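You operate a simulated robot arm through the tools that you are given. There is no shell and no other tool.

You are at the controls of a simulated robot arm. One attempt, no reset.

TASK
Snap the black cover on the housing in the tester, then test it.
Fine: it must show GOOD; draw the tester slide back after the test.

The check looks at the end state, three seconds after you hand in, the way a careful person would. Anything else that was tipped, shoved, dropped, spilled or broken makes it a failure. Lids that push on must go on centred and level and be pressed home; caps that screw on are set level and turned clockwise until they are tight.

THE ROBOT
A 7-joint arm with a fingered hand, fixed in place. Base frame: the origin is on the floor under the middle of its stand, x ahead of it, y to its left, z up; the work surface is at about z = 900. Lengths are in mm, angles in degrees, forces in N, time in s.
It reaches about 1164 mm from its shoulder. Its first joint turns from -166.0 to 166.0 degrees. Payload 4.7 kg.
The TCP is the grasp point between the finger pads, 36 mm short of the fingertips. In the tool frame z runs along the fingers and y along their closing line. The gripper opens to 120 mm; its body begins 42 mm behind the TCP. The gripper is a hand of 5 fingers: y runs from the thumb to the fingers, the wrist lies at [-18, -122, -210] in the tool frame, and closing takes about 1.5 s.
Orientation is that of the tool frame in the base frame, as [roll, pitch, yaw] about the fixed x, y, z axes, in that order (R = Rz(yaw) Ry(pitch) Rx(roll)). With the fingers straight down and the wrist toward the robot, the tool's x, y and z point along [0, 1, 0], [1, 0, 0] and [0, 0, -1] of the base frame.

THE INTERFACE
- The arm moves only by the tool arm_command. Its argument "motion" is text: rows parted by semicolons, each of 7 numbers parted by spaces: the shift along the tool's x, y, z in units of 30 mm (1.0 is 30 mm), then the turn, a rotation vector about the tool's x, y, z in units of 6 degrees (1.0 is 6 degrees), then the opening in per cent of the stroke, from 0 (shut) to 100 (fully open). In form: tx ty tz ax ay az jaw; .... A call has 1 to 20 rows; each row shifts and turns the commanded pose from where the row before left it, along the tool's axes as they then stand. A call with a number of a shift or a turn outside -1 to 1 is refused whole. Each row takes 0.2 s and may step no farther than 50 mm and 8.6 degrees from the row before; otherwise, or with a gripper value out of range, the whole call is refused. A pose out of reach is approached as far as the arm can. The call stops where the force on the tool passes 40 N (or 10 N more than at its start, if that is more) or the arm is blocked; 0.2 s more then pass. Each finger travels about 45 mm/s and halts on what it meets, pressing with about 23 N; the grip force reading is that of the motor and also rises with nothing between the fingers. The clock runs only during rows and for 0.2 s after the last one: add rows that do not move to give the fingers time. It gives the time, the measured TCP pose, the force on the tool (base axes), the opening and the grip force at its end, in the units of the frame above (readings bear some noise), with the torque about the TCP (base axes, N m) and any sound that the robot's microphone picked up.
- Cameras (640 x 400 px; columns grow to the right, rows downward): "scene" is fixed at [412.6, 661.1, 1643.4]; the picture's right is [-0.85, 0.53, 0.00], its down [0.51, 0.82, -0.25] and it looks along [-0.13, -0.21, -0.97] (base axes); focal length 241 px, centre (320, 200). "wrist" rides on the gripper at [73, -91, -143] in the tool frame; the picture's right is [-0.80, 0.28, -0.53], its down [-0.53, -0.73, 0.42] and it looks along [-0.27, 0.62, 0.74] (tool axes); focal length 234 px, centre (320, 200). There is no depth. A picture from a camera that has moved, and an enlarged one, comes with that camera's place and axes in the base frame and with its lens. The place of the scene camera against the robot may be out by one fixed shift of up to 25 mm in any direction.
- capture(camera): a new picture of that camera. The clock stands still meanwhile.
- set_grasp(shape): the hand has 5 fingers and takes this shape, open, in about a second: jaw (thumb against the fingers, like two jaws); tri (thumb and two fingers); tip (a fingertip pinch); poke (one finger out to press); point (the index stretched); flat (the hand flat); cup (the hand cupped); fist (a fist). The gripper value then closes the fingers along that shape, each until it touches; the sizes above hold for jaw. It gives what a move gives, with no picture.
- close_up(camera, box): a new picture of the part [left, top, right, bottom] of that camera's present view, enlarged. The clock stands still meanwhile.
- finish_job(): hands the job in; it is judged then, once.

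Nothing tells you positions but the pictures and the camera data. Unless the task says otherwise, let go and move clear before handing in.

The tools are called after "Call:" as name(argument=value, ...) on one line, values as JSON. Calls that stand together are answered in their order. arm_command: Moves the arm, as the interface text tells. Its arguments: {"type":"object","properties":{"motion":{"type":"string"}},"required":["motion"]} The other tools are called the same way: set_grasp (shape) gives the hand a shape; capture (camera) takes a picture; close_up (camera, box) takes an enlarged picture of a part of a camera's view; finish_job () hands the job in.

At the start:

```text
clock: 0.0
tool_pos: [270.5, 454.1, 1307.8]
tcp_rot: [-180.0, 0.0, 90.0]
ft_force: [-0.2, 0.0, -0.6]
ft_torque: [0.02, -0.04, 0.03]
opening: 119.7
grasp_force: 0.1
shape: jaw
```

scene: 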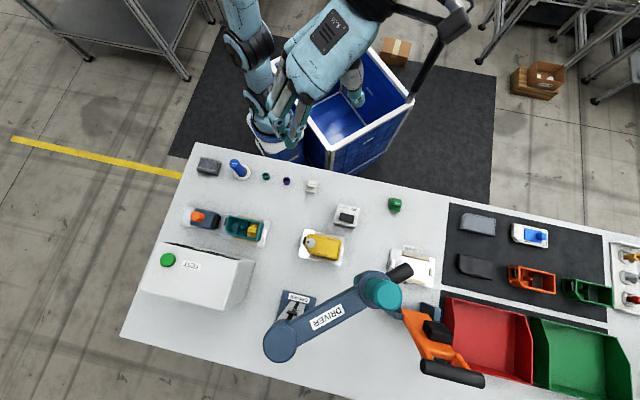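
wrist: 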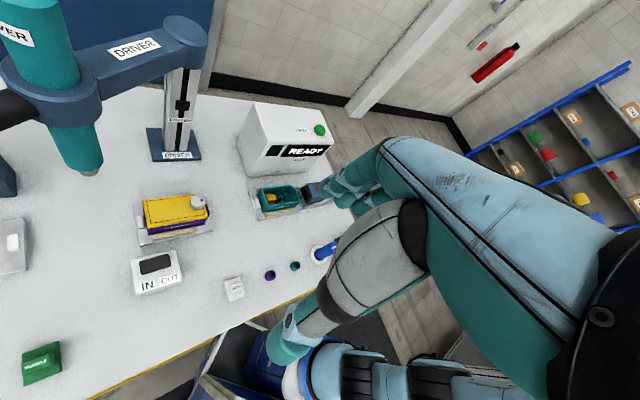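

I see a workbench with a tester (white box marked TEST/READY with a green button), a teal housing in a slide, and several covers. I'll take enlarged pictures first to identify the black cover and the tester slide.

Call:
close_up(camera="scene", box=[120, 140, 340, 320])

Call:
close_up(camera="scene", box=[380, 180, 640, 340])

Call:
close_up(camera="wrist", box=[200, 90, 380, 310])

```text
2.22 times, centred on (230, 230) of scene
camera zoom: at [412.6, 661.1, 1643.4], right [-0.85, 0.53, 0.0], down [0.51, 0.82, -0.25], along [-0.13, -0.21, -0.97], focal length 535 px, centre (520, 133)
```

zoom: 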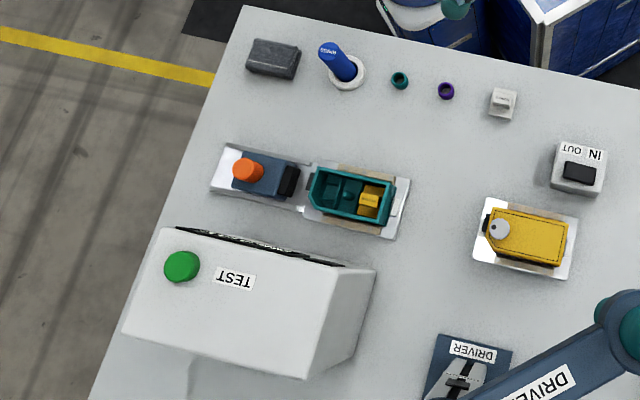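

```text
2.46 times, centred on (510, 260) of scene
camera zoom: at [412.6, 661.1, 1643.4], right [-0.85, 0.53, 0.0], down [0.51, 0.82, -0.25], along [-0.13, -0.21, -0.97], focal length 593 px, centre (-148, 52)
```

zoom: 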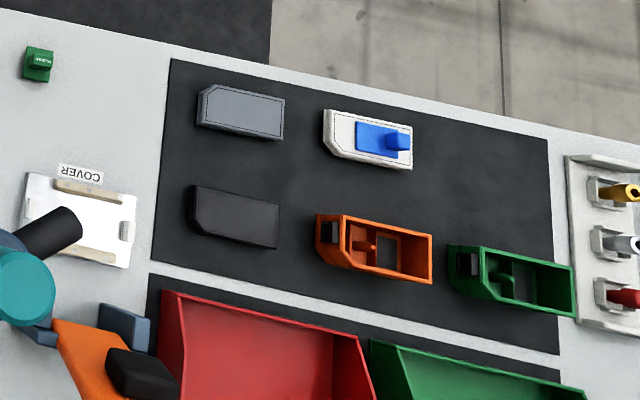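

```text
1.82 times, centred on (290, 200) of wrist
camera zoom: at [179.5, 526.0, 1451.8], right [0.28, -0.8, 0.53], down [-0.73, -0.53, -0.42], along [0.62, -0.27, -0.74], focal length 426 px, centre (374, 200)
```

zoom: 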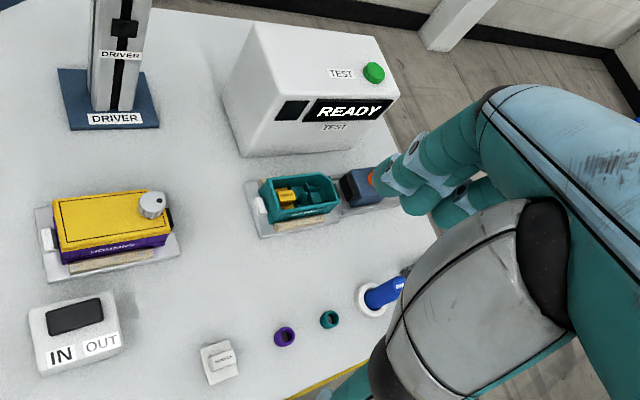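

The black cover appears to be the darker of the two flat covers on the dark mat (near base [34, 915]), and the teal housing sits in the tester nest (near [552, 460]) with an orange-knobbed slide beside it. I'll take tighter close-ups before moving.

Call:
close_up(camera="wrist", box=[235, 95, 345, 225])

Call:
close_up(camera="scene", box=[175, 190, 285, 260])

Call:
close_up(camera="scene", box=[440, 200, 560, 290])

Call:
close_up(camera="wrist", box=[120, 170, 250, 300])

```text
3.08 times, centred on (290, 160) of wrist
camera zoom: at [179.5, 526.0, 1451.8], right [0.28, -0.8, 0.53], down [-0.73, -0.53, -0.42], along [0.62, -0.27, -0.74], focal length 720 px, centre (412, 323)
```

zoom: 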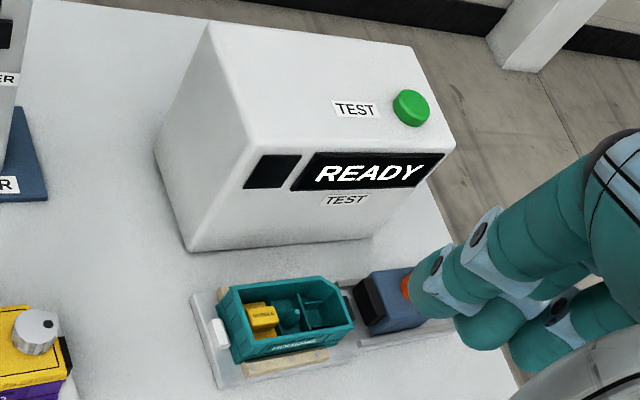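

```text
5.71 times, centred on (230, 225) of scene
camera zoom: at [412.6, 661.1, 1643.4], right [-0.85, 0.53, 0.0], down [0.51, 0.82, -0.25], along [-0.13, -0.21, -0.97], focal length 1376 px, centre (834, 57)
```

zoom: 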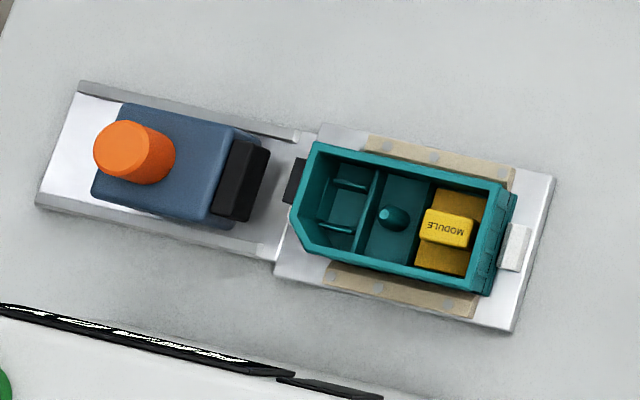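

```text
4.44 times, centred on (500, 245) of scene
camera zoom: at [412.6, 661.1, 1643.4], right [-0.85, 0.53, 0.0], down [0.51, 0.82, -0.25], along [-0.13, -0.21, -0.97], focal length 1070 px, centre (-480, 0)
```

zoom: 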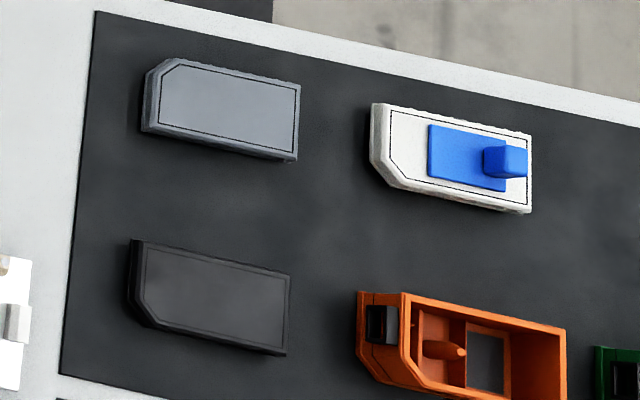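

```text
3.08 times, centred on (185, 235) of wrist
camera zoom: at [179.5, 526.0, 1451.8], right [0.28, -0.8, 0.53], down [-0.73, -0.53, -0.42], along [0.62, -0.27, -0.74], focal length 720 px, centre (735, 92)
```

zoom: 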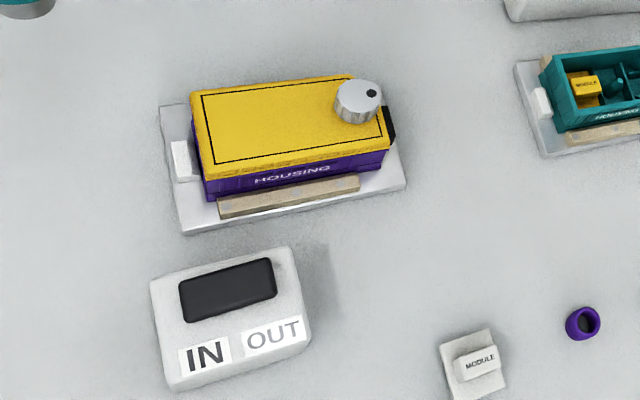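

The teal housing has its chamfered corner on the same side as the black cover's chamfer, so the cover should go over with little rotation. Next I'll turn the hand to line up with the table (yaw ≈135) and move in for a closer look at the tester.

Call:
arm_command(motion="0 0 0 0 0 -1 100; 0 0 0 0 0 -1 100; 0 0 0 0 0 -1 100; 0 0 0 0 0 -1 100; 0 0 0 0 0 -1 100; 0 0 0 0 0 -1 100; 0 0 0 0 0 -1 100; 0 0 0 0 0 -0.5 100; -0.95 0.34 0.42 0 0 0 100; -0.95 0.34 0.42 0 0 0 100; -0.95 0.34 0.42 0 0 0 100; -0.95 0.34 0.42 0 0 0 100; -0.95 0.34 0.42 0 0 0 100; -0.95 0.34 0.42 0 0 0 100; -0.95 0.34 0.42 0 0 0 100; -0.95 0.34 0.42 0 0 0 100; -0.95 0.34 0.42 0 0 0 100; 0 0 0 0 0 0 100")

Call:
capture(camera="wrist")

Call:
capture(camera="scene")

```text
clock: 3.8
tool_pos: [515.1, 336.4, 1194.5]
tcp_rot: [-179.9, 0.0, 135.0]
ft_force: [-0.1, -0.2, 0.1]
ft_torque: [0.02, 0.0, 0.0]
opening: 119.6
grasp_force: 0.0
shape: jaw
```

```text
taken
camera wrist: at [400.3, 324.0, 1338.8], right [0.77, -0.37, 0.52], down [-0.14, -0.89, -0.42], along [0.63, 0.25, -0.74], focal length 234 px, centre (320, 200)
```

wrist: 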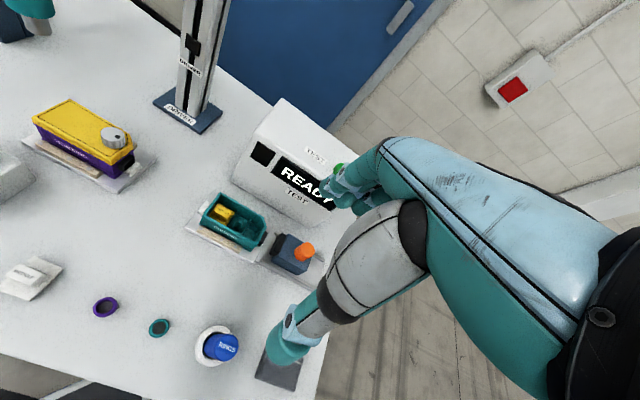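

```text
taken
```

scene: 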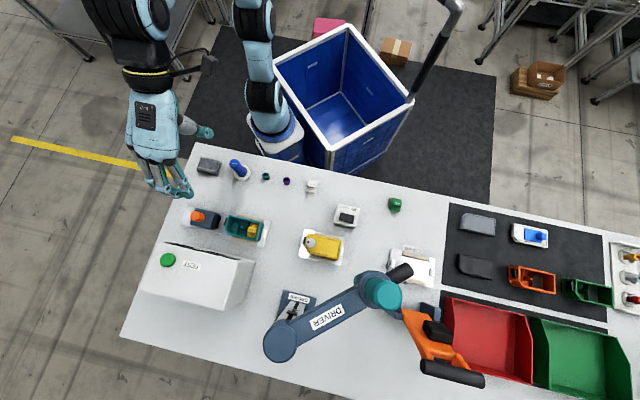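

Call:
close_up(camera="wrist", box=[170, 90, 350, 290])

Call:
close_up(camera="wrist", box=[185, 175, 325, 275])

Call:
close_up(camera="wrist", box=[20, 80, 160, 210])

Call:
close_up(camera="wrist", box=[180, 270, 340, 390])

Call:
close_up(camera="scene", box=[110, 70, 270, 270])

```text
2.00 times, centred on (260, 190) of wrist
camera zoom: at [400.3, 324.0, 1338.8], right [0.77, -0.37, 0.52], down [-0.14, -0.89, -0.42], along [0.63, 0.25, -0.74], focal length 468 px, centre (440, 220)
```

zoom: 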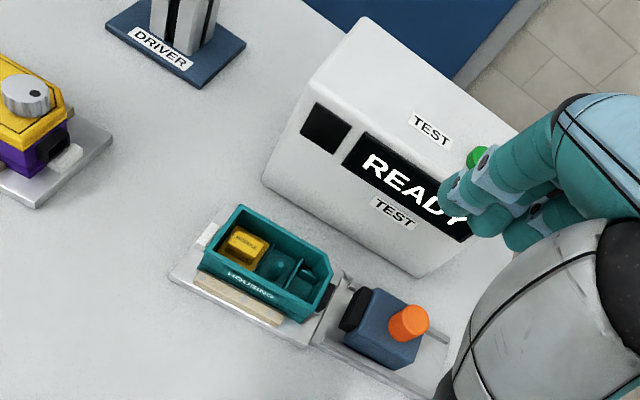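

```text
4.00 times, centred on (255, 225) of wrist
camera zoom: at [400.3, 324.0, 1338.8], right [0.77, -0.37, 0.52], down [-0.14, -0.89, -0.42], along [0.63, 0.25, -0.74], focal length 937 px, centre (580, 100)
```

zoom: 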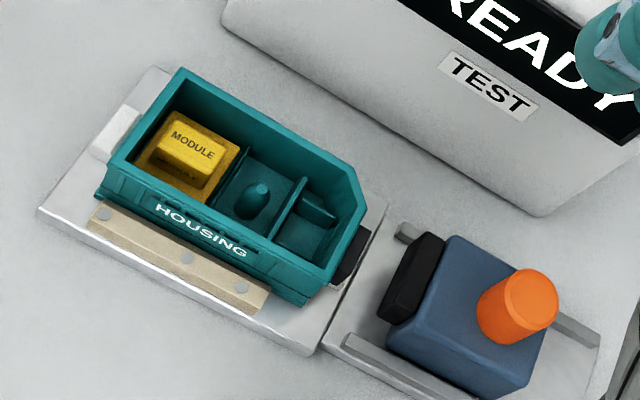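

```text
3.08 times, centred on (90, 145) of wrist
camera zoom: at [400.3, 324.0, 1338.8], right [0.77, -0.37, 0.52], down [-0.14, -0.89, -0.42], along [0.63, 0.25, -0.74], focal length 720 px, centre (1028, 369)
```

zoom: 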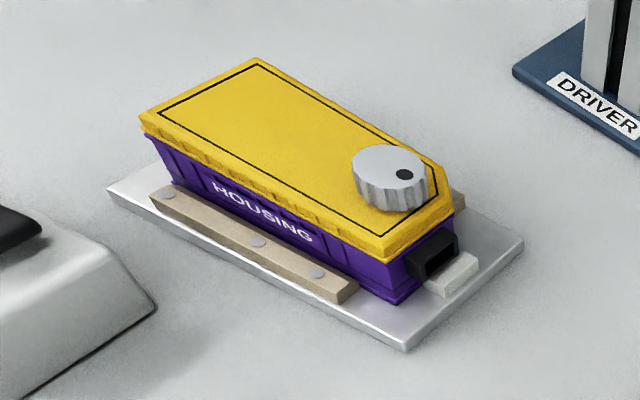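

```text
3.33 times, centred on (260, 330) of wrist
camera zoom: at [400.3, 324.0, 1338.8], right [0.77, -0.37, 0.52], down [-0.14, -0.89, -0.42], along [0.63, 0.25, -0.74], focal length 781 px, centre (520, -233)
```

zoom: 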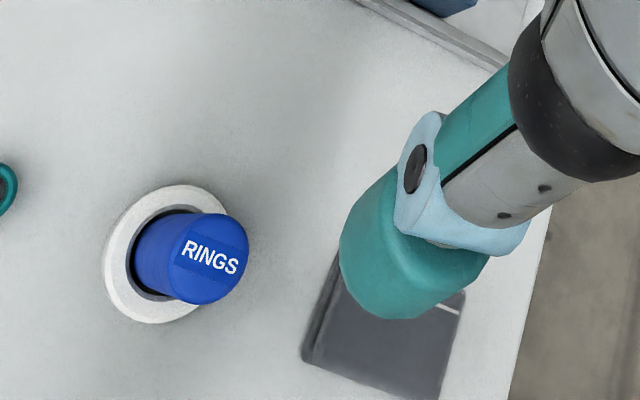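

```text
2.00 times, centred on (190, 170) of scene
camera zoom: at [412.6, 661.1, 1643.4], right [-0.85, 0.53, 0.0], down [0.51, 0.82, -0.25], along [-0.13, -0.21, -0.97], focal length 482 px, centre (580, 260)
```

zoom: 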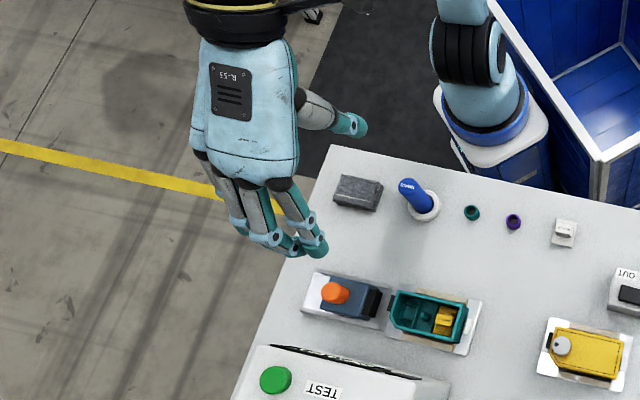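

The display reads READY; the slide carries a plug that will mate with the housing's socket, and the chamfer side matches. I'll zoom tighter on the housing from both cameras to fix its position.

Call:
close_up(camera="wrist", box=[195, 185, 275, 260])

Call:
close_up(camera="scene", box=[215, 205, 275, 250])

Call:
close_up(camera="scene", box=[450, 245, 510, 290])

Call:
close_up(camera="scene", box=[175, 195, 235, 240])

```text
5.33 times, centred on (235, 222) of wrist
camera zoom: at [400.3, 324.0, 1338.8], right [0.77, -0.37, 0.52], down [-0.14, -0.89, -0.42], along [0.63, 0.25, -0.74], focal length 1249 px, centre (773, 80)
```

zoom: 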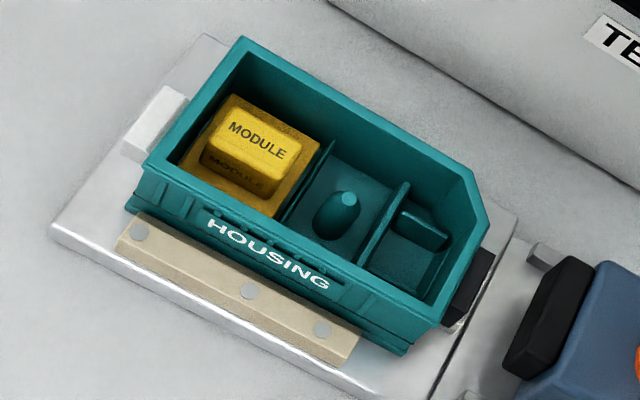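

```text
8.89 times, centred on (245, 228) of scene
camera zoom: at [412.6, 661.1, 1643.4], right [-0.85, 0.53, 0.0], down [0.51, 0.82, -0.25], along [-0.13, -0.21, -0.97], focal length 2141 px, centre (987, -44)
```

zoom: 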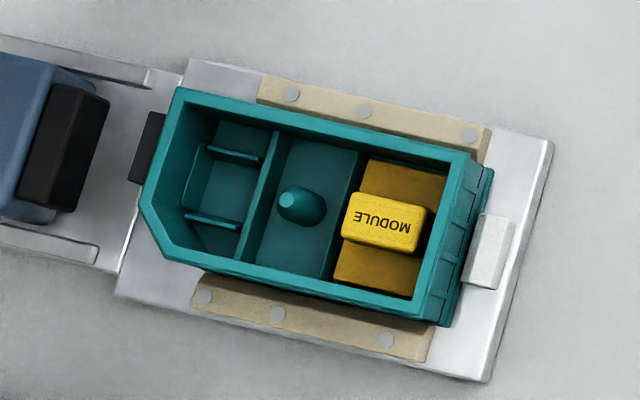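

```text
8.89 times, centred on (480, 268) of scene
camera zoom: at [412.6, 661.1, 1643.4], right [-0.85, 0.53, 0.0], down [0.51, 0.82, -0.25], along [-0.13, -0.21, -0.97], focal length 2141 px, centre (-1102, -400)
```

zoom: 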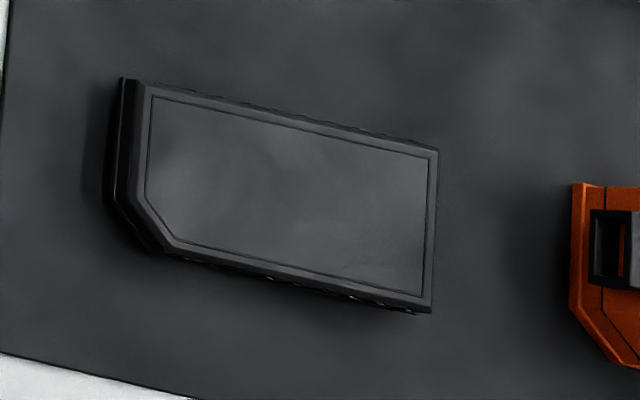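

```text
8.89 times, centred on (205, 218) of scene
camera zoom: at [412.6, 661.1, 1643.4], right [-0.85, 0.53, 0.0], down [0.51, 0.82, -0.25], along [-0.13, -0.21, -0.97], focal length 2141 px, centre (1342, 44)
```

zoom: 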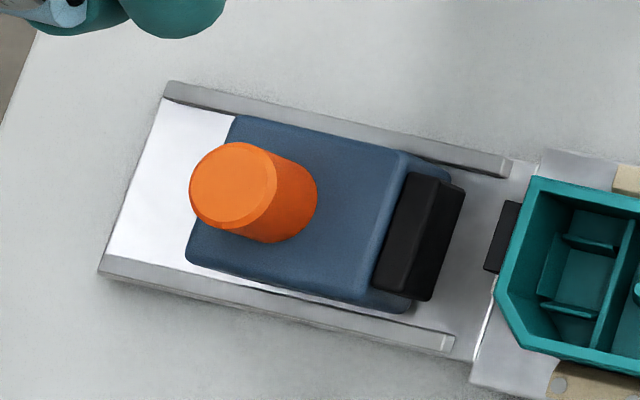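

The housing rim is at about z≈946, centred near [545, 449], 100×53 mm, aligned at 45° to the base. Now I'll move over to the cover, staying on the robot's side of the driver head, and look at it with the wrist camera.

Call:
arm_command(motion="1 -0.05 0.06 0 0 0 100; 1 -0.05 0.06 0 0 0 100; 1 -0.05 0.06 0 0 0 100; 1 -0.05 0.06 0 0 0 100; 1 -0.05 0.06 0 0 0 100; 1 -0.05 0.06 0 0 0 100; 1 -0.05 0.06 0 0 0 100; 1 -0.05 0.06 0 0 0 100; 1 -0.05 0.06 0 0 0 100; 1 -0.05 0.06 0 0 0 100; 1 -0.05 0.06 0 0 0 100; 1 -0.05 0.06 0 0 0 100; 1 -0.05 0.06 0 0 0 100; 1 -0.05 0.06 0 0 0 100; 1 -0.05 0.06 0 0 0 100; 1 -0.05 0.06 0 0 0 100; 1 -0.05 0.06 0 0 0 100; 1 -0.05 0.06 0 0 0 100; 1 -0.05 0.06 0 0 0 100; 1 -0.05 0.06 0 0 0 100")

Call:
arm_command(motion="1 -0.05 0.06 0 0 0 100; 1 -0.05 0.06 0 0 0 100; 1 -0.05 0.06 0 0 0 100; 0 0 0 0 0 0 100")

Call:
capture(camera="wrist")

Call:
capture(camera="scene")

```text
clock: 8.0
tool_pos: [71.3, 739.1, 1160.0]
tcp_rot: [180.0, -0.1, 134.9]
ft_force: [0.3, -0.7, 0.6]
ft_torque: [0.01, 0.02, -0.02]
opening: 119.7
grasp_force: 0.1
shape: jaw
```

```text
clock: 9.0
tool_pos: [4.7, 794.5, 1147.4]
tcp_rot: [-179.8, 0.1, 135.0]
ft_force: [0.5, 1.3, -0.4]
ft_torque: [-0.01, 0.01, 0.01]
opening: 119.7
grasp_force: 0.1
shape: jaw
out of reach, approached as far as the arm can: row 3
```

```text
taken
camera wrist: at [-109.3, 781.8, 1291.8], right [0.77, -0.37, 0.53], down [-0.14, -0.89, -0.42], along [0.63, 0.25, -0.74], focal length 234 px, centre (320, 200)
```

wrist: 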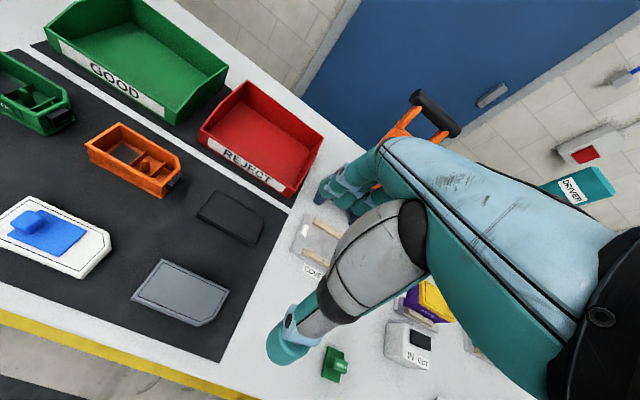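

```text
taken
```

scene: 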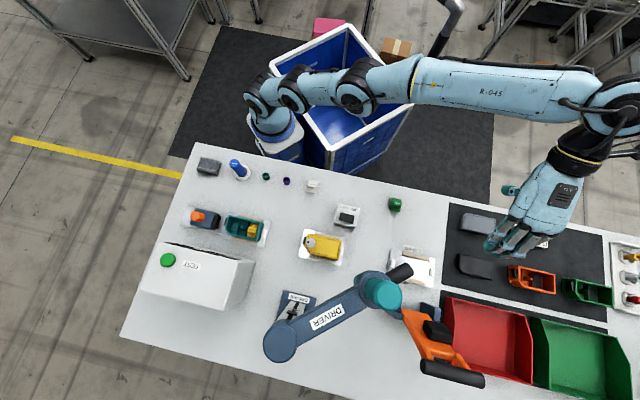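

The black cover is seen in the wrist view next to the orange housing; the arm is near its reach limit up high but should gain reach as it descends. I'll zoom in to fix the cover's position and the shape of the hand.

Call:
close_up(camera="wrist", box=[190, 180, 270, 255])

Call:
close_up(camera="wrist", box=[120, 160, 300, 340])

Call:
close_up(camera="scene", box=[440, 150, 620, 290])

```text
5.33 times, centred on (230, 218) of wrist
camera zoom: at [-109.3, 781.8, 1291.8], right [0.77, -0.37, 0.53], down [-0.14, -0.89, -0.42], along [0.63, 0.25, -0.74], focal length 1249 px, centre (800, 107)
```

zoom: 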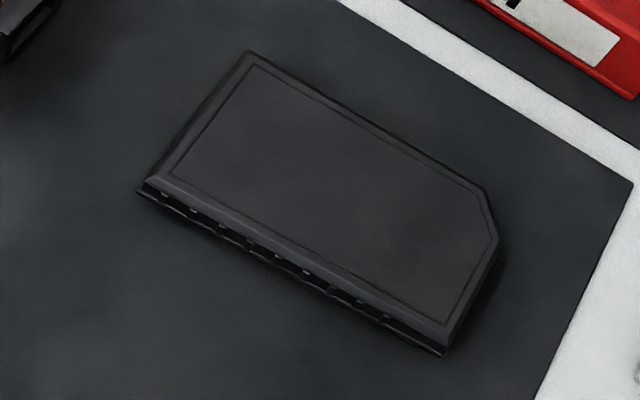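

```text
2.22 times, centred on (210, 250) of wrist
camera zoom: at [-109.3, 781.8, 1291.8], right [0.77, -0.37, 0.53], down [-0.14, -0.89, -0.42], along [0.63, 0.25, -0.74], focal length 520 px, centre (564, 89)
```

zoom: 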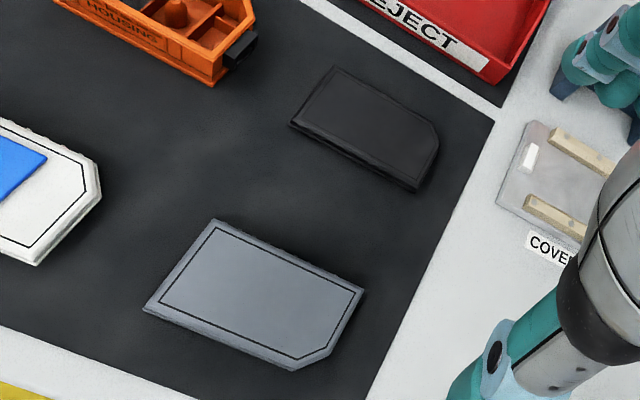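

```text
2.86 times, centred on (530, 220) of scene
camera zoom: at [412.6, 661.1, 1643.4], right [-0.85, 0.53, 0.0], down [0.51, 0.82, -0.25], along [-0.13, -0.21, -0.97], focal length 688 px, centre (-280, 143)
```

zoom: 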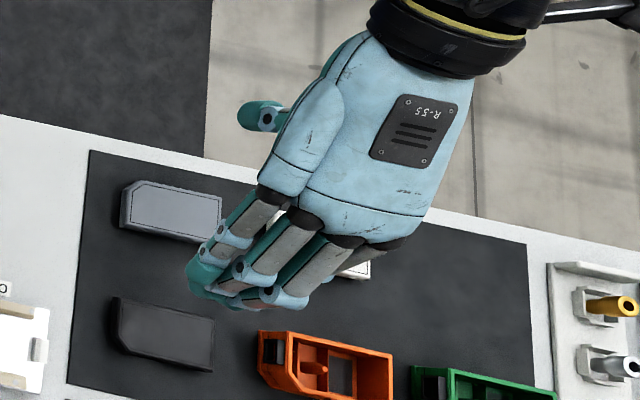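

The black cover is centred at about [25, 905], top near z≈915, with its chamfer in the same corner as the housing's. I'll partly close to ~80 mm opening, descend to about z≈1000 and then move over the cover.

Call:
arm_command(motion="0 0 1 0 0 0 68; 0 0 1 0 0 0 68; 0 0 1 0 0 0 68; 0 0 1 0 0 0 68; 0 0 1 0 0 0 68; 0.4 0.59 0 0 0 0 68; 0.4 0.59 0 0 0 0 68; 0.4 0.59 0 0 0 0 68; 0.4 0.59 0 0 0 0 68; 0.4 0.59 0 0 0 0 68; 0 0 0 0 0 0 68")

Call:
capture(camera="wrist")

Call:
close_up(camera="scene", box=[420, 180, 580, 300])

```text
clock: 11.4
tool_pos: [25.9, 895.3, 995.0]
tcp_rot: [-179.9, 0.0, 135.0]
ft_force: [0.1, 0.9, 0.0]
ft_torque: [-0.01, -0.01, 0.01]
opening: 82.0
grasp_force: 0.1
shape: jaw
out of reach, approached as far as the arm can: row 10
```

```text
taken
camera wrist: at [-88.7, 882.7, 1139.0], right [0.77, -0.37, 0.53], down [-0.14, -0.89, -0.42], along [0.63, 0.25, -0.74], focal length 234 px, centre (320, 200)
```

wrist: 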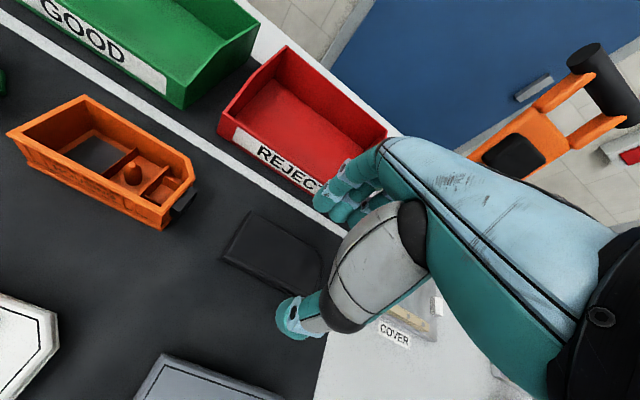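

```text
3.33 times, centred on (500, 240) of scene
camera zoom: at [412.6, 661.1, 1643.4], right [-0.85, 0.53, 0.0], down [0.51, 0.82, -0.25], along [-0.13, -0.21, -0.97], focal length 803 px, centre (-280, 67)
```

zoom: 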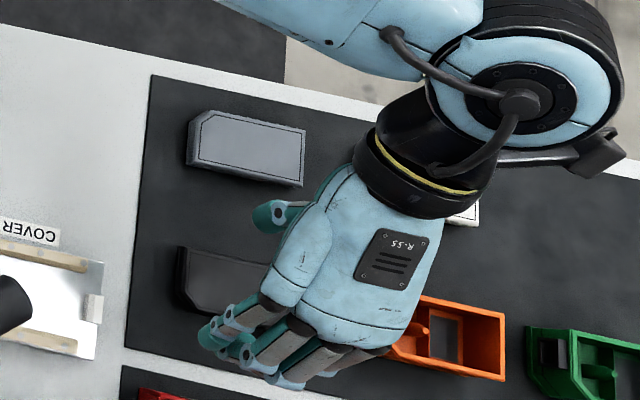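

The hand is above the cover, a bit short in y from the reach limit. I'll measure the cover again from here.

Call:
close_up(camera="wrist", box=[200, 150, 380, 350])

Call:
close_up(camera="wrist", box=[210, 200, 350, 310])

```text
2.00 times, centred on (290, 250) of wrist
camera zoom: at [-88.7, 882.7, 1139.0], right [0.77, -0.37, 0.53], down [-0.14, -0.89, -0.42], along [0.63, 0.25, -0.74], focal length 468 px, centre (380, 100)
```

zoom: 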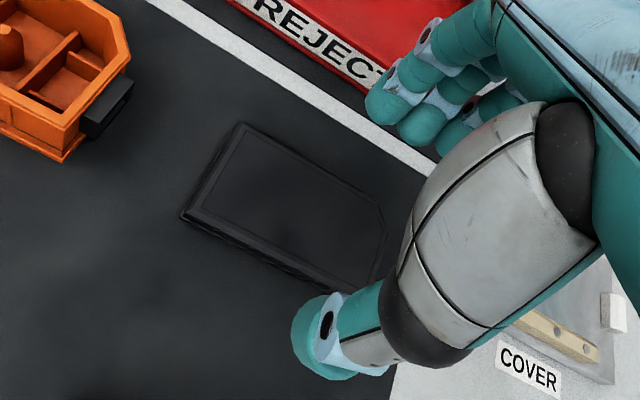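

```text
3.64 times, centred on (280, 255) of wrist
camera zoom: at [-88.7, 882.7, 1139.0], right [0.77, -0.37, 0.53], down [-0.14, -0.89, -0.42], along [0.63, 0.25, -0.74], focal length 852 px, centre (466, 0)
```

zoom: 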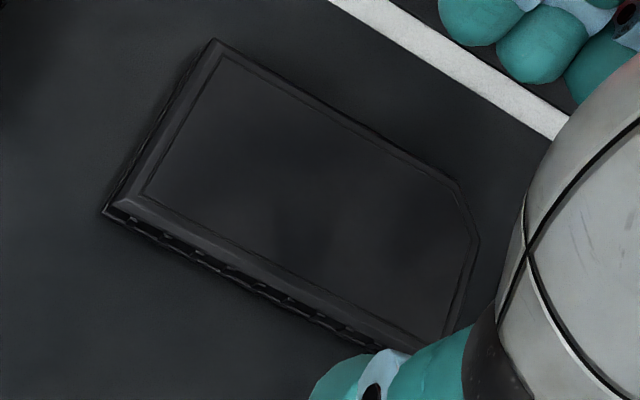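

The cover's centre is confirmed near [24.5, 905.4], long axis at 135°. The finger row extends toward tool −x, so I'll shift about +9 mm along tool x and descend partway to check.

Call:
arm_command(motion="0.15 0 0.6 0 0 0 68; 0.15 0 0.6 0 0 0 68; 0 0 0.4 0 0 0 68; 0 0 0 0 0 0 68")

Call:
close_up(camera="wrist", box=[200, 150, 400, 350])

Call:
close_up(camera="scene", box=[430, 200, 550, 300])

```text
clock: 12.4
tool_pos: [20.9, 903.0, 948.4]
tcp_rot: [180.0, 0.0, 135.0]
ft_force: [0.3, -0.4, -0.8]
ft_torque: [-0.01, 0.0, -0.02]
opening: 81.8
grasp_force: 0.1
shape: jaw
```

```text
2.00 times, centred on (300, 250) of wrist
camera zoom: at [-94.8, 889.9, 1092.3], right [0.77, -0.37, 0.53], down [-0.14, -0.89, -0.42], along [0.63, 0.25, -0.74], focal length 468 px, centre (360, 100)
```

zoom: 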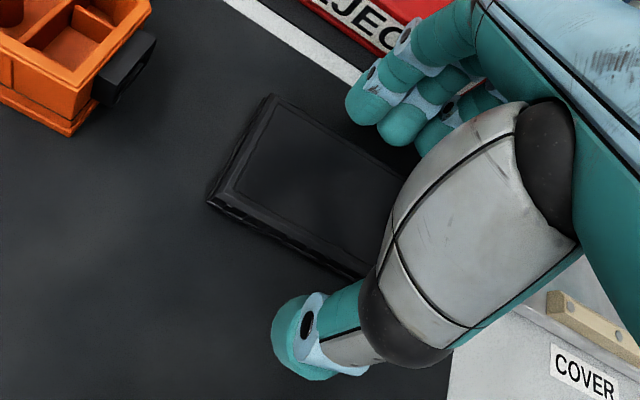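

```text
4.00 times, centred on (490, 250) of scene
camera zoom: at [412.6, 661.1, 1643.4], right [-0.85, 0.53, 0.0], down [0.51, 0.82, -0.25], along [-0.13, -0.21, -0.97], focal length 963 px, centre (-360, 0)
```

zoom: 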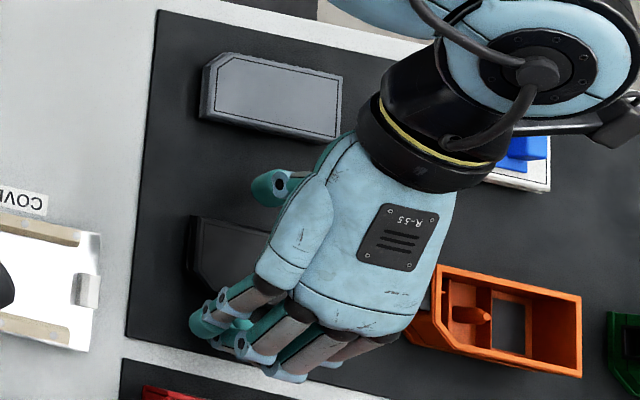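

The commanded pose follows the measured one, so I'm about 4 mm short in tool y. I'll shift to put the fingers on the straight edges and lower to about z≈940 with fingertips just above the mat.

Call:
arm_command(motion="0.2 0.14 0.1 0 0 0 68; 0.1 0 0.15 0 0 0 68; 0 0 0 0 0 0 68")

Call:
close_up(camera="wrist", box=[200, 150, 400, 350])

Call:
close_up(camera="scene", box=[440, 220, 530, 300])

```text
clock: 13.2
tool_pos: [16.8, 911.5, 940.9]
tcp_rot: [179.9, 0.0, 135.0]
ft_force: [-0.1, -0.8, -0.6]
ft_torque: [0.01, 0.01, -0.01]
opening: 81.7
grasp_force: 0.1
shape: jaw
```

```text
2.00 times, centred on (300, 250) of wrist
camera zoom: at [-98.2, 899.4, 1085.1], right [0.77, -0.37, 0.52], down [-0.14, -0.89, -0.42], along [0.63, 0.25, -0.74], focal length 468 px, centre (360, 100)
```

zoom: 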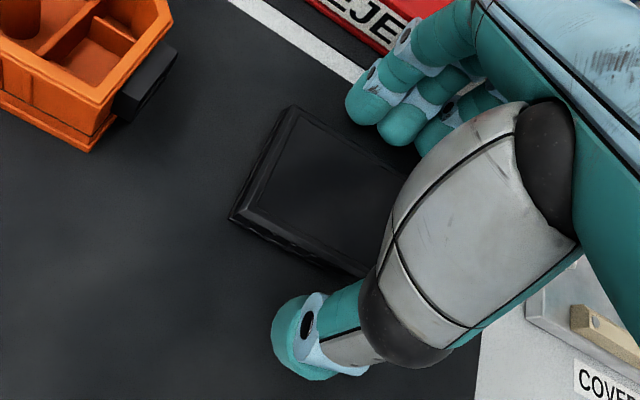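

```text
5.00 times, centred on (485, 260) of scene
camera zoom: at [412.6, 661.1, 1643.4], right [-0.85, 0.53, 0.0], down [0.51, 0.82, -0.25], along [-0.13, -0.21, -0.97], focal length 1204 px, centre (-505, -100)
```

zoom: 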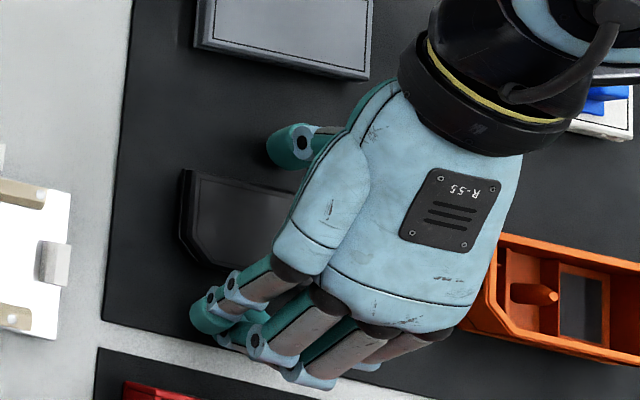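

The hand straddles the cover; the outermost finger sits close to the chamfer, so I'll shift 6 mm more along tool x and then close on it.

Call:
arm_command(motion="0.2 0.03 0.03 0 0 0 68; 0 0 0 0 0 0 60; 0 0 0 0 0 0 52; 0 0 0 0 0 0 46; 0 0 0 0 0 0 40; 0 0 0 0 0 0 34; 0 0 0 0 0 0 28; 0 0 0 0 0 0 20; 0 0 0 0 0 0 20; 0 0 0 0 0 0 20; 0 0 0 0 0 0 20")

Call:
close_up(camera="wrist", box=[200, 150, 400, 350])

Call:
close_up(camera="scene", box=[440, 220, 530, 300])

```text
clock: 15.6
tool_pos: [13.2, 914.8, 939.9]
tcp_rot: [180.0, 0.0, 135.0]
ft_force: [0.8, 0.6, 2.8]
ft_torque: [0.11, -0.08, 0.0]
opening: 50.0
grasp_force: 23.5
shape: jaw
```

```text
2.00 times, centred on (300, 250) of wrist
camera zoom: at [-101.2, 901.6, 1084.0], right [0.77, -0.37, 0.52], down [-0.14, -0.89, -0.42], along [0.63, 0.25, -0.74], focal length 468 px, centre (360, 100)
```

zoom: 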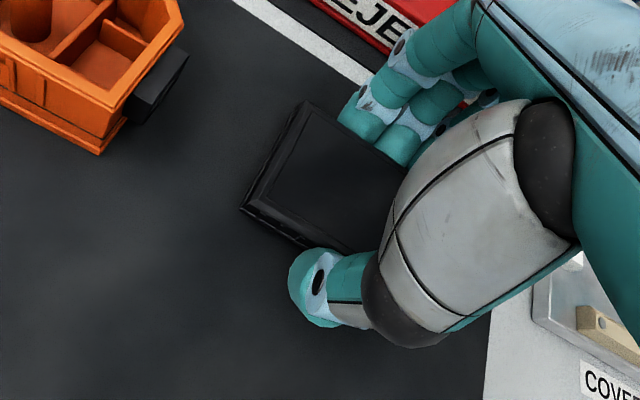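

```text
5.00 times, centred on (485, 260) of scene
camera zoom: at [412.6, 661.1, 1643.4], right [-0.85, 0.53, 0.0], down [0.51, 0.82, -0.25], along [-0.13, -0.21, -0.97], focal length 1204 px, centre (-505, -100)
```

zoom: 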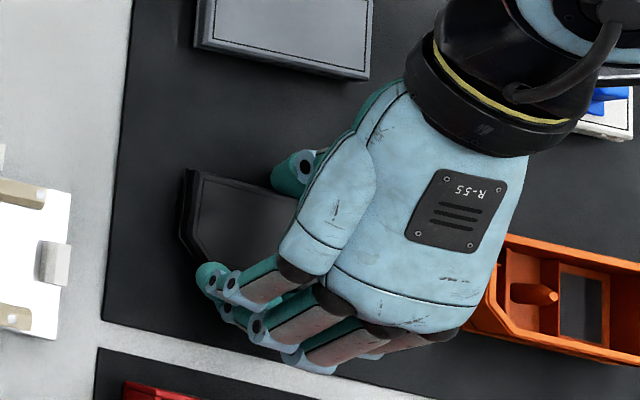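

The grip reads 23.5 N at 50 mm opening, so the cover is held. I'll lift straight up about 60 mm and check that it hangs level.

Call:
arm_command(motion="0 0 -0.2 0 0 0 20; 0 0 -0.3 0 0 0 20; 0 0 -0.5 0 0 0 20; 0 0 -0.5 0 0 0 20; 0 0 -0.5 0 0 0 20; 0 0 0 0 0 0 20")

Call:
close_up(camera="wrist", box=[200, 150, 400, 350])

Call:
close_up(camera="scene", box=[440, 220, 530, 300])

```text
clock: 17.0
tool_pos: [19.2, 896.1, 981.8]
tcp_rot: [-180.0, 0.0, 134.9]
ft_force: [0.1, -0.1, 0.2]
ft_torque: [-0.01, 0.03, 0.02]
opening: 49.5
grasp_force: 23.3
shape: jaw
out of reach, approached as far as the arm can: row 1, 2, 3, 4, 5
```

```text
2.00 times, centred on (300, 250) of wrist
camera zoom: at [-96.0, 882.6, 1126.6], right [0.77, -0.37, 0.53], down [-0.14, -0.89, -0.42], along [0.63, 0.25, -0.74], focal length 468 px, centre (360, 100)
```

zoom: 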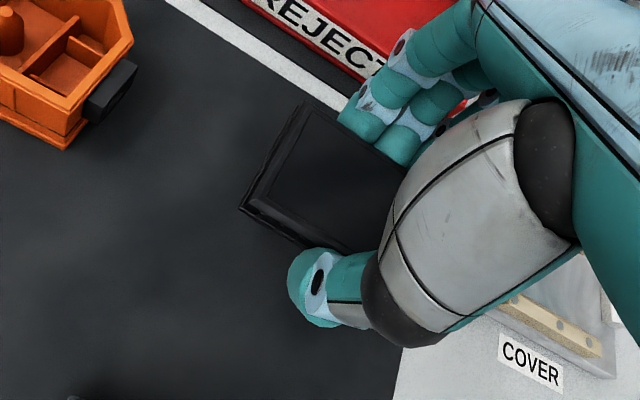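

```text
5.00 times, centred on (485, 260) of scene
camera zoom: at [412.6, 661.1, 1643.4], right [-0.85, 0.53, 0.0], down [0.51, 0.82, -0.25], along [-0.13, -0.21, -0.97], focal length 1204 px, centre (-505, -100)
```

zoom: 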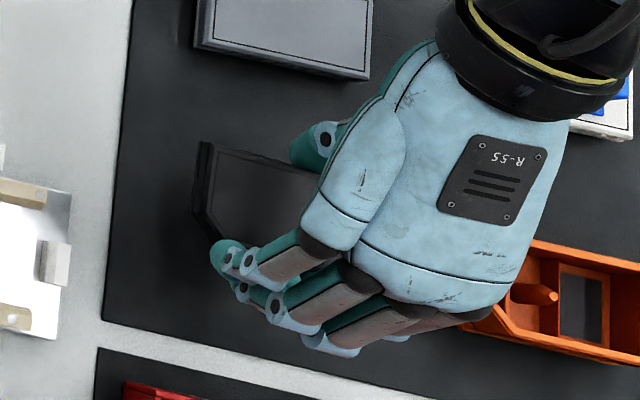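

The cover lifted cleanly and looks unchanged in the hand. I'll zoom in to measure exactly where it sits relative to the tool frame.

Call:
close_up(camera="wrist", box=[255, 190, 335, 290])

Call:
close_up(camera="scene", box=[455, 235, 515, 290])

```text
4.00 times, centred on (295, 240) of wrist
camera zoom: at [-96.0, 882.6, 1126.6], right [0.77, -0.37, 0.53], down [-0.14, -0.89, -0.42], along [0.63, 0.25, -0.74], focal length 937 px, centre (420, 40)
```

zoom: 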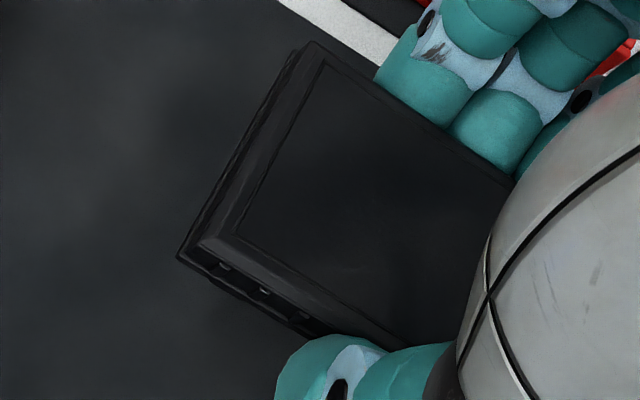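

```text
7.27 times, centred on (485, 262) of scene
camera zoom: at [412.6, 661.1, 1643.4], right [-0.85, 0.53, 0.0], down [0.51, 0.82, -0.25], along [-0.13, -0.21, -0.97], focal length 1752 px, centre (-880, -254)
```

zoom: 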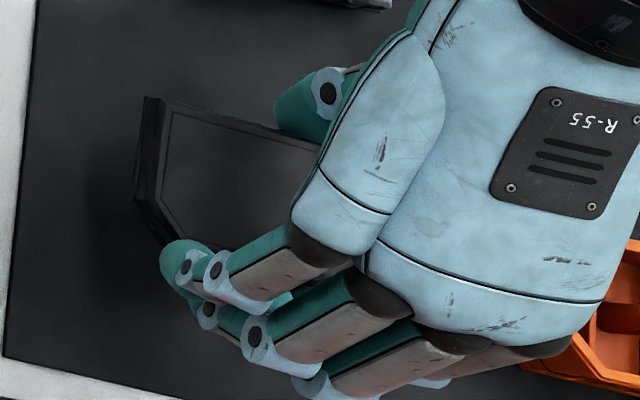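

The cover is held with its centre about 13 mm toward tool −x of the TCP, bottom ~38 mm below it. I'll retreat toward the robot side and up, then travel along the table to above the tester, keeping clear of the driver head and the yellow unit.

Call:
arm_command(motion="0 -0.8 -0.7 0 0 0 20; 0 -0.8 -0.9 0 0 0 20; 0 -0.8 -0.9 0 0 0 20; -0.5 0 0 0 0 0 20; -1 0 0 0 0 0 20; -1 0 0 0 0 0 20; -1 0 0 0 0 0 20; -1 0 0 0 0 0 20; -1 0 0 0 0 0 20; -1 0 0 0 0 0 20; -1 0 0 0 0 0 20; -1 0 0 0 0 0 20; -1 0 0 0 0 0 20; -1 0 0 0 0 0 20; -1 0 0 0 0 0 20; -1 0 0 0 0 0 20; -1 0 0 0 0 0 20; 0 0 0 0 0 0 20")

Call:
capture(camera="scene")

Call:
capture(camera="wrist")

```text
clock: 20.8
tool_pos: [176.0, 790.9, 1220.5]
tcp_rot: [179.7, 0.6, 134.7]
ft_force: [-1.0, 0.6, -1.5]
ft_torque: [0.0, -0.03, 0.0]
opening: 49.3
grasp_force: 23.1
shape: jaw
out of reach, approached as far as the arm can: row 5, 6, 7, 8, 9, 10, 11, 12, 13, 14, 15, 16, 17
```

```text
taken
```

scene: 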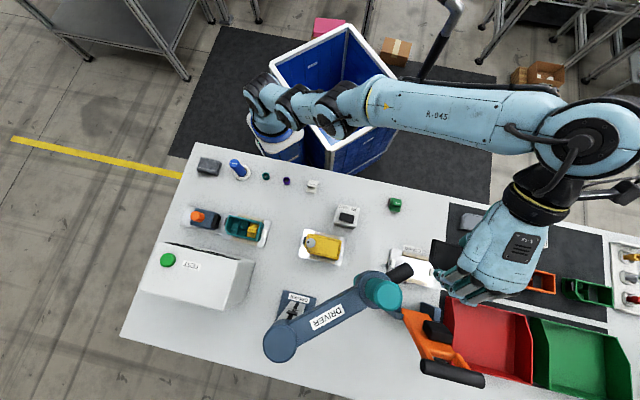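

```text
taken
camera wrist: at [59.8, 780.0, 1362.8], right [0.76, -0.37, 0.54], down [-0.14, -0.9, -0.42], along [0.64, 0.24, -0.73], focal length 234 px, centre (320, 200)
```

wrist: 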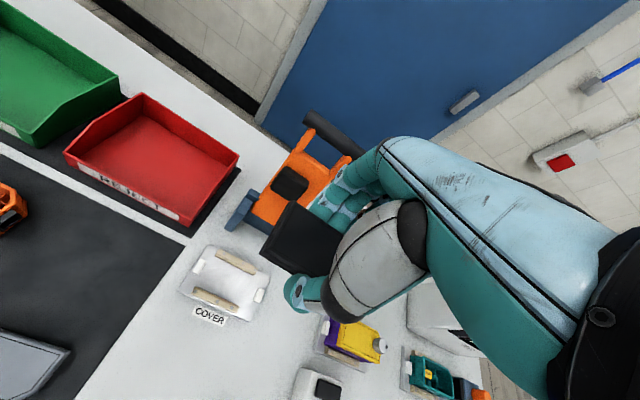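

The arm got stuck near full stretch and drifted up along its reach sphere to [176, 791, 1220], close to the driver head. I'll pull back radially toward the shoulder (away from the driver) in small steps and check.

Call:
arm_command(motion="0 -0.5 0.4 0 0 0 20; 0 -0.5 0.4 0 0 0 20; 0 -0.5 0.4 0 0 0 20; 0 -0.5 0.4 0 0 0 20; 0 0 0 0 0 0 20")

Call:
capture(camera="scene")

```text
clock: 22.0
tool_pos: [140.1, 775.6, 1201.9]
tcp_rot: [-179.9, 0.0, 134.9]
ft_force: [0.1, 0.1, -0.5]
ft_torque: [-0.02, 0.03, -0.03]
opening: 49.1
grasp_force: 22.4
shape: jaw
out of reach, approached as far as the arm can: row 1, 3, 4
```

```text
taken
```

scene: 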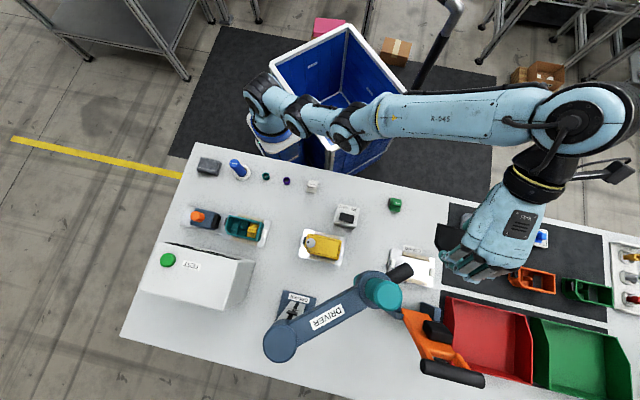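

Still flagged as out of reach though pulling inward, so it may be a joint limit from being high with a steep forearm. I'll test a pure descent, which was fine on the way out.

Call:
arm_command(motion="0 0 0.5 0 0 0 20; 0 0 0.5 0 0 0 20; 0 0 0 0 0 0 20")

Call:
arm_command(motion="0 -0.5 0 0 0 0 20; 0 -0.5 0 0 0 0 20; 0 0 0 0 0 0 20")

```text
clock: 22.8
tool_pos: [137.0, 790.6, 1182.5]
tcp_rot: [180.0, 0.1, 134.9]
ft_force: [0.3, 0.0, -0.1]
ft_torque: [0.02, -0.01, 0.02]
opening: 49.4
grasp_force: 22.4
shape: jaw
out of reach, approached as far as the arm can: row 1, 2
```

```text
clock: 23.6
tool_pos: [113.3, 777.9, 1188.8]
tcp_rot: [-179.8, 0.0, 134.9]
ft_force: [-0.6, 0.4, -0.2]
ft_torque: [-0.03, -0.03, -0.01]
opening: 49.3
grasp_force: 22.9
shape: jaw
out of reach, approached as far as the arm can: row 1, 2
```

The arm is sliding along its reach sphere but is creeping inward a little each time. I'll keep commanding small radial-inward steps to bend the elbow again.

Call:
arm_command(motion="-0.2 -0.3 0.25 0 0 0 20; -0.2 -0.3 0.25 0 0 0 20; -0.2 -0.3 0.25 0 0 0 20; -0.2 -0.3 0.25 0 0 0 20; -0.2 -0.3 0.25 0 0 0 20; -0.2 -0.3 0.25 0 0 0 20; 0 0 0 0 0 0 20")

Call:
capture(camera="scene")

```text
clock: 25.2
tool_pos: [97.2, 723.1, 1152.0]
tcp_rot: [179.9, -0.1, 135.1]
ft_force: [-0.7, -0.1, -0.5]
ft_torque: [0.04, 0.01, 0.02]
opening: 48.7
grasp_force: 22.3
shape: jaw
out of reach, approached as far as the arm can: row 1, 2
```

```text
taken
```

scene: 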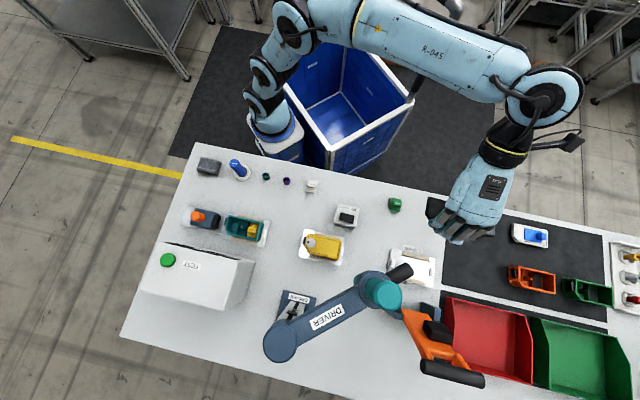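

The elbow is bent again and the arm tracks properly. Now I'll travel along the table toward the tester on the robot side.

Call:
arm_command(motion="-0.5 0 0.1 0 0 0 20; -0.8 0 0.1 0 0 0 20; -1 0 0.1 0 0 0 20; -1 0 0.1 0 0 0 20; -1 0 0.1 0 0 0 20; -1 0 0.1 0 0 0 20; -1 0 0.1 0 0 0 20; -1 0 0.1 0 0 0 20; -1 0 0.1 0 0 0 20; -1 0 0.1 0 0 0 20; -1 0 0.1 0 0 0 20; -1 0 0.1 0 0 0 20; -1 0 0.1 0 0 0 20; -1 0 0.1 0 0 0 20; -1 0 0.1 0 0 0 20; -1 0 0.1 0 0 0 20; -0.8 0 0.1 0 0 0 20; 0 0 0 0 0 0 20")

Call:
capture(camera="scene")

Call:
capture(camera="wrist")

```text
clock: 29.0
tool_pos: [438.6, 379.3, 1101.5]
tcp_rot: [-179.9, 0.0, 135.0]
ft_force: [1.2, -0.2, -0.6]
ft_torque: [-0.01, 0.04, -0.01]
opening: 49.0
grasp_force: 23.1
shape: jaw
```

```text
taken
```

scene: 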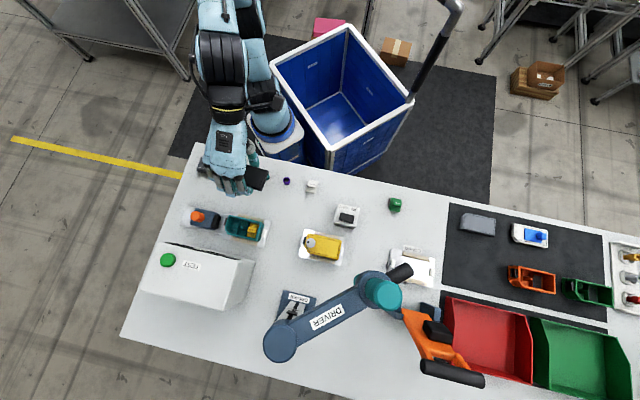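

```text
taken
camera wrist: at [323.8, 366.5, 1245.2], right [0.77, -0.37, 0.52], down [-0.14, -0.89, -0.42], along [0.63, 0.25, -0.74], focal length 234 px, centre (320, 200)
```

wrist: 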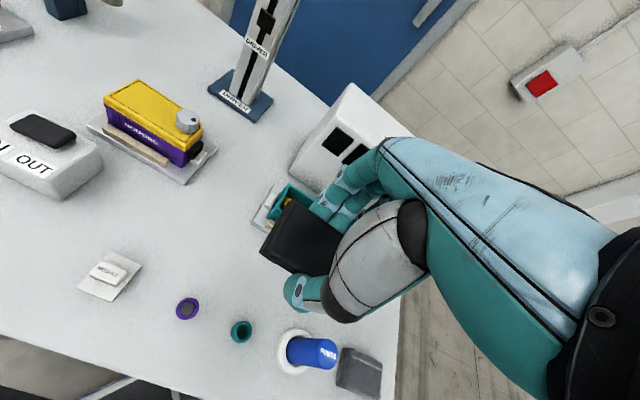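

The cover is above the robot side of the tester. I'll check its hold and then move over the housing at a safe height.

Call:
arm_command(motion="-0.08 0.75 0.3 0 0 0 20; -0.08 0.75 0.3 0 0 0 20; -0.08 0.75 0.3 0 0 0 20; -0.08 0.75 0.3 0 0 0 20; -0.08 0.9 0.3 0 0 0 20; 0 0 0 0 0 0 20")

Call:
close_up(camera="wrist", box=[200, 150, 400, 350])

Call:
close_up(camera="scene", box=[150, 150, 310, 270])

```text
clock: 30.4
tool_pos: [530.6, 456.3, 1055.1]
tcp_rot: [-179.9, 0.1, 135.0]
ft_force: [0.6, -0.1, -0.8]
ft_torque: [0.0, -0.05, -0.01]
opening: 48.9
grasp_force: 23.5
shape: jaw
```

```text
2.00 times, centred on (300, 250) of wrist
camera zoom: at [415.3, 442.8, 1198.7], right [0.77, -0.37, 0.52], down [-0.14, -0.89, -0.42], along [0.63, 0.25, -0.74], focal length 468 px, centre (360, 100)
```

zoom: 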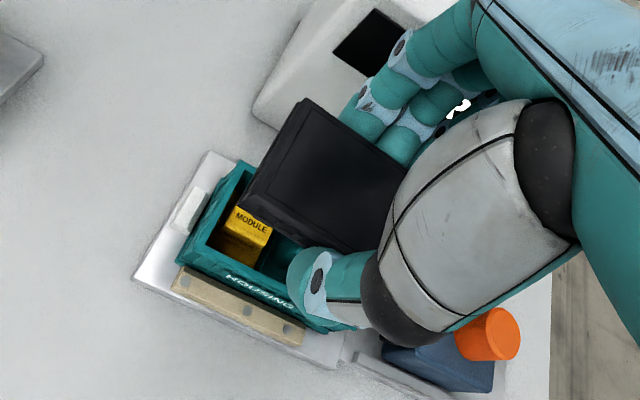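

```text
3.33 times, centred on (230, 210) of scene
camera zoom: at [412.6, 661.1, 1643.4], right [-0.85, 0.53, 0.0], down [0.51, 0.82, -0.25], along [-0.13, -0.21, -0.97], focal length 803 px, centre (620, 167)
```

zoom: 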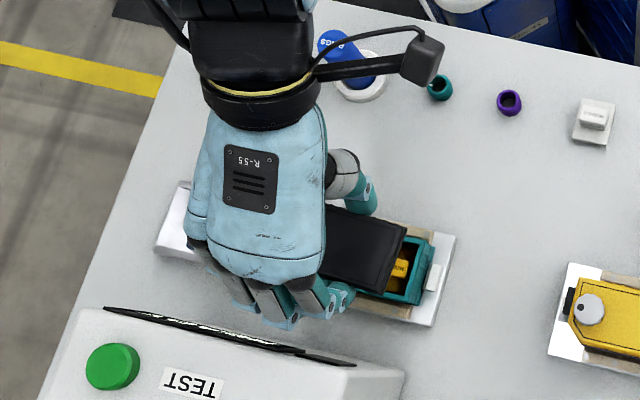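

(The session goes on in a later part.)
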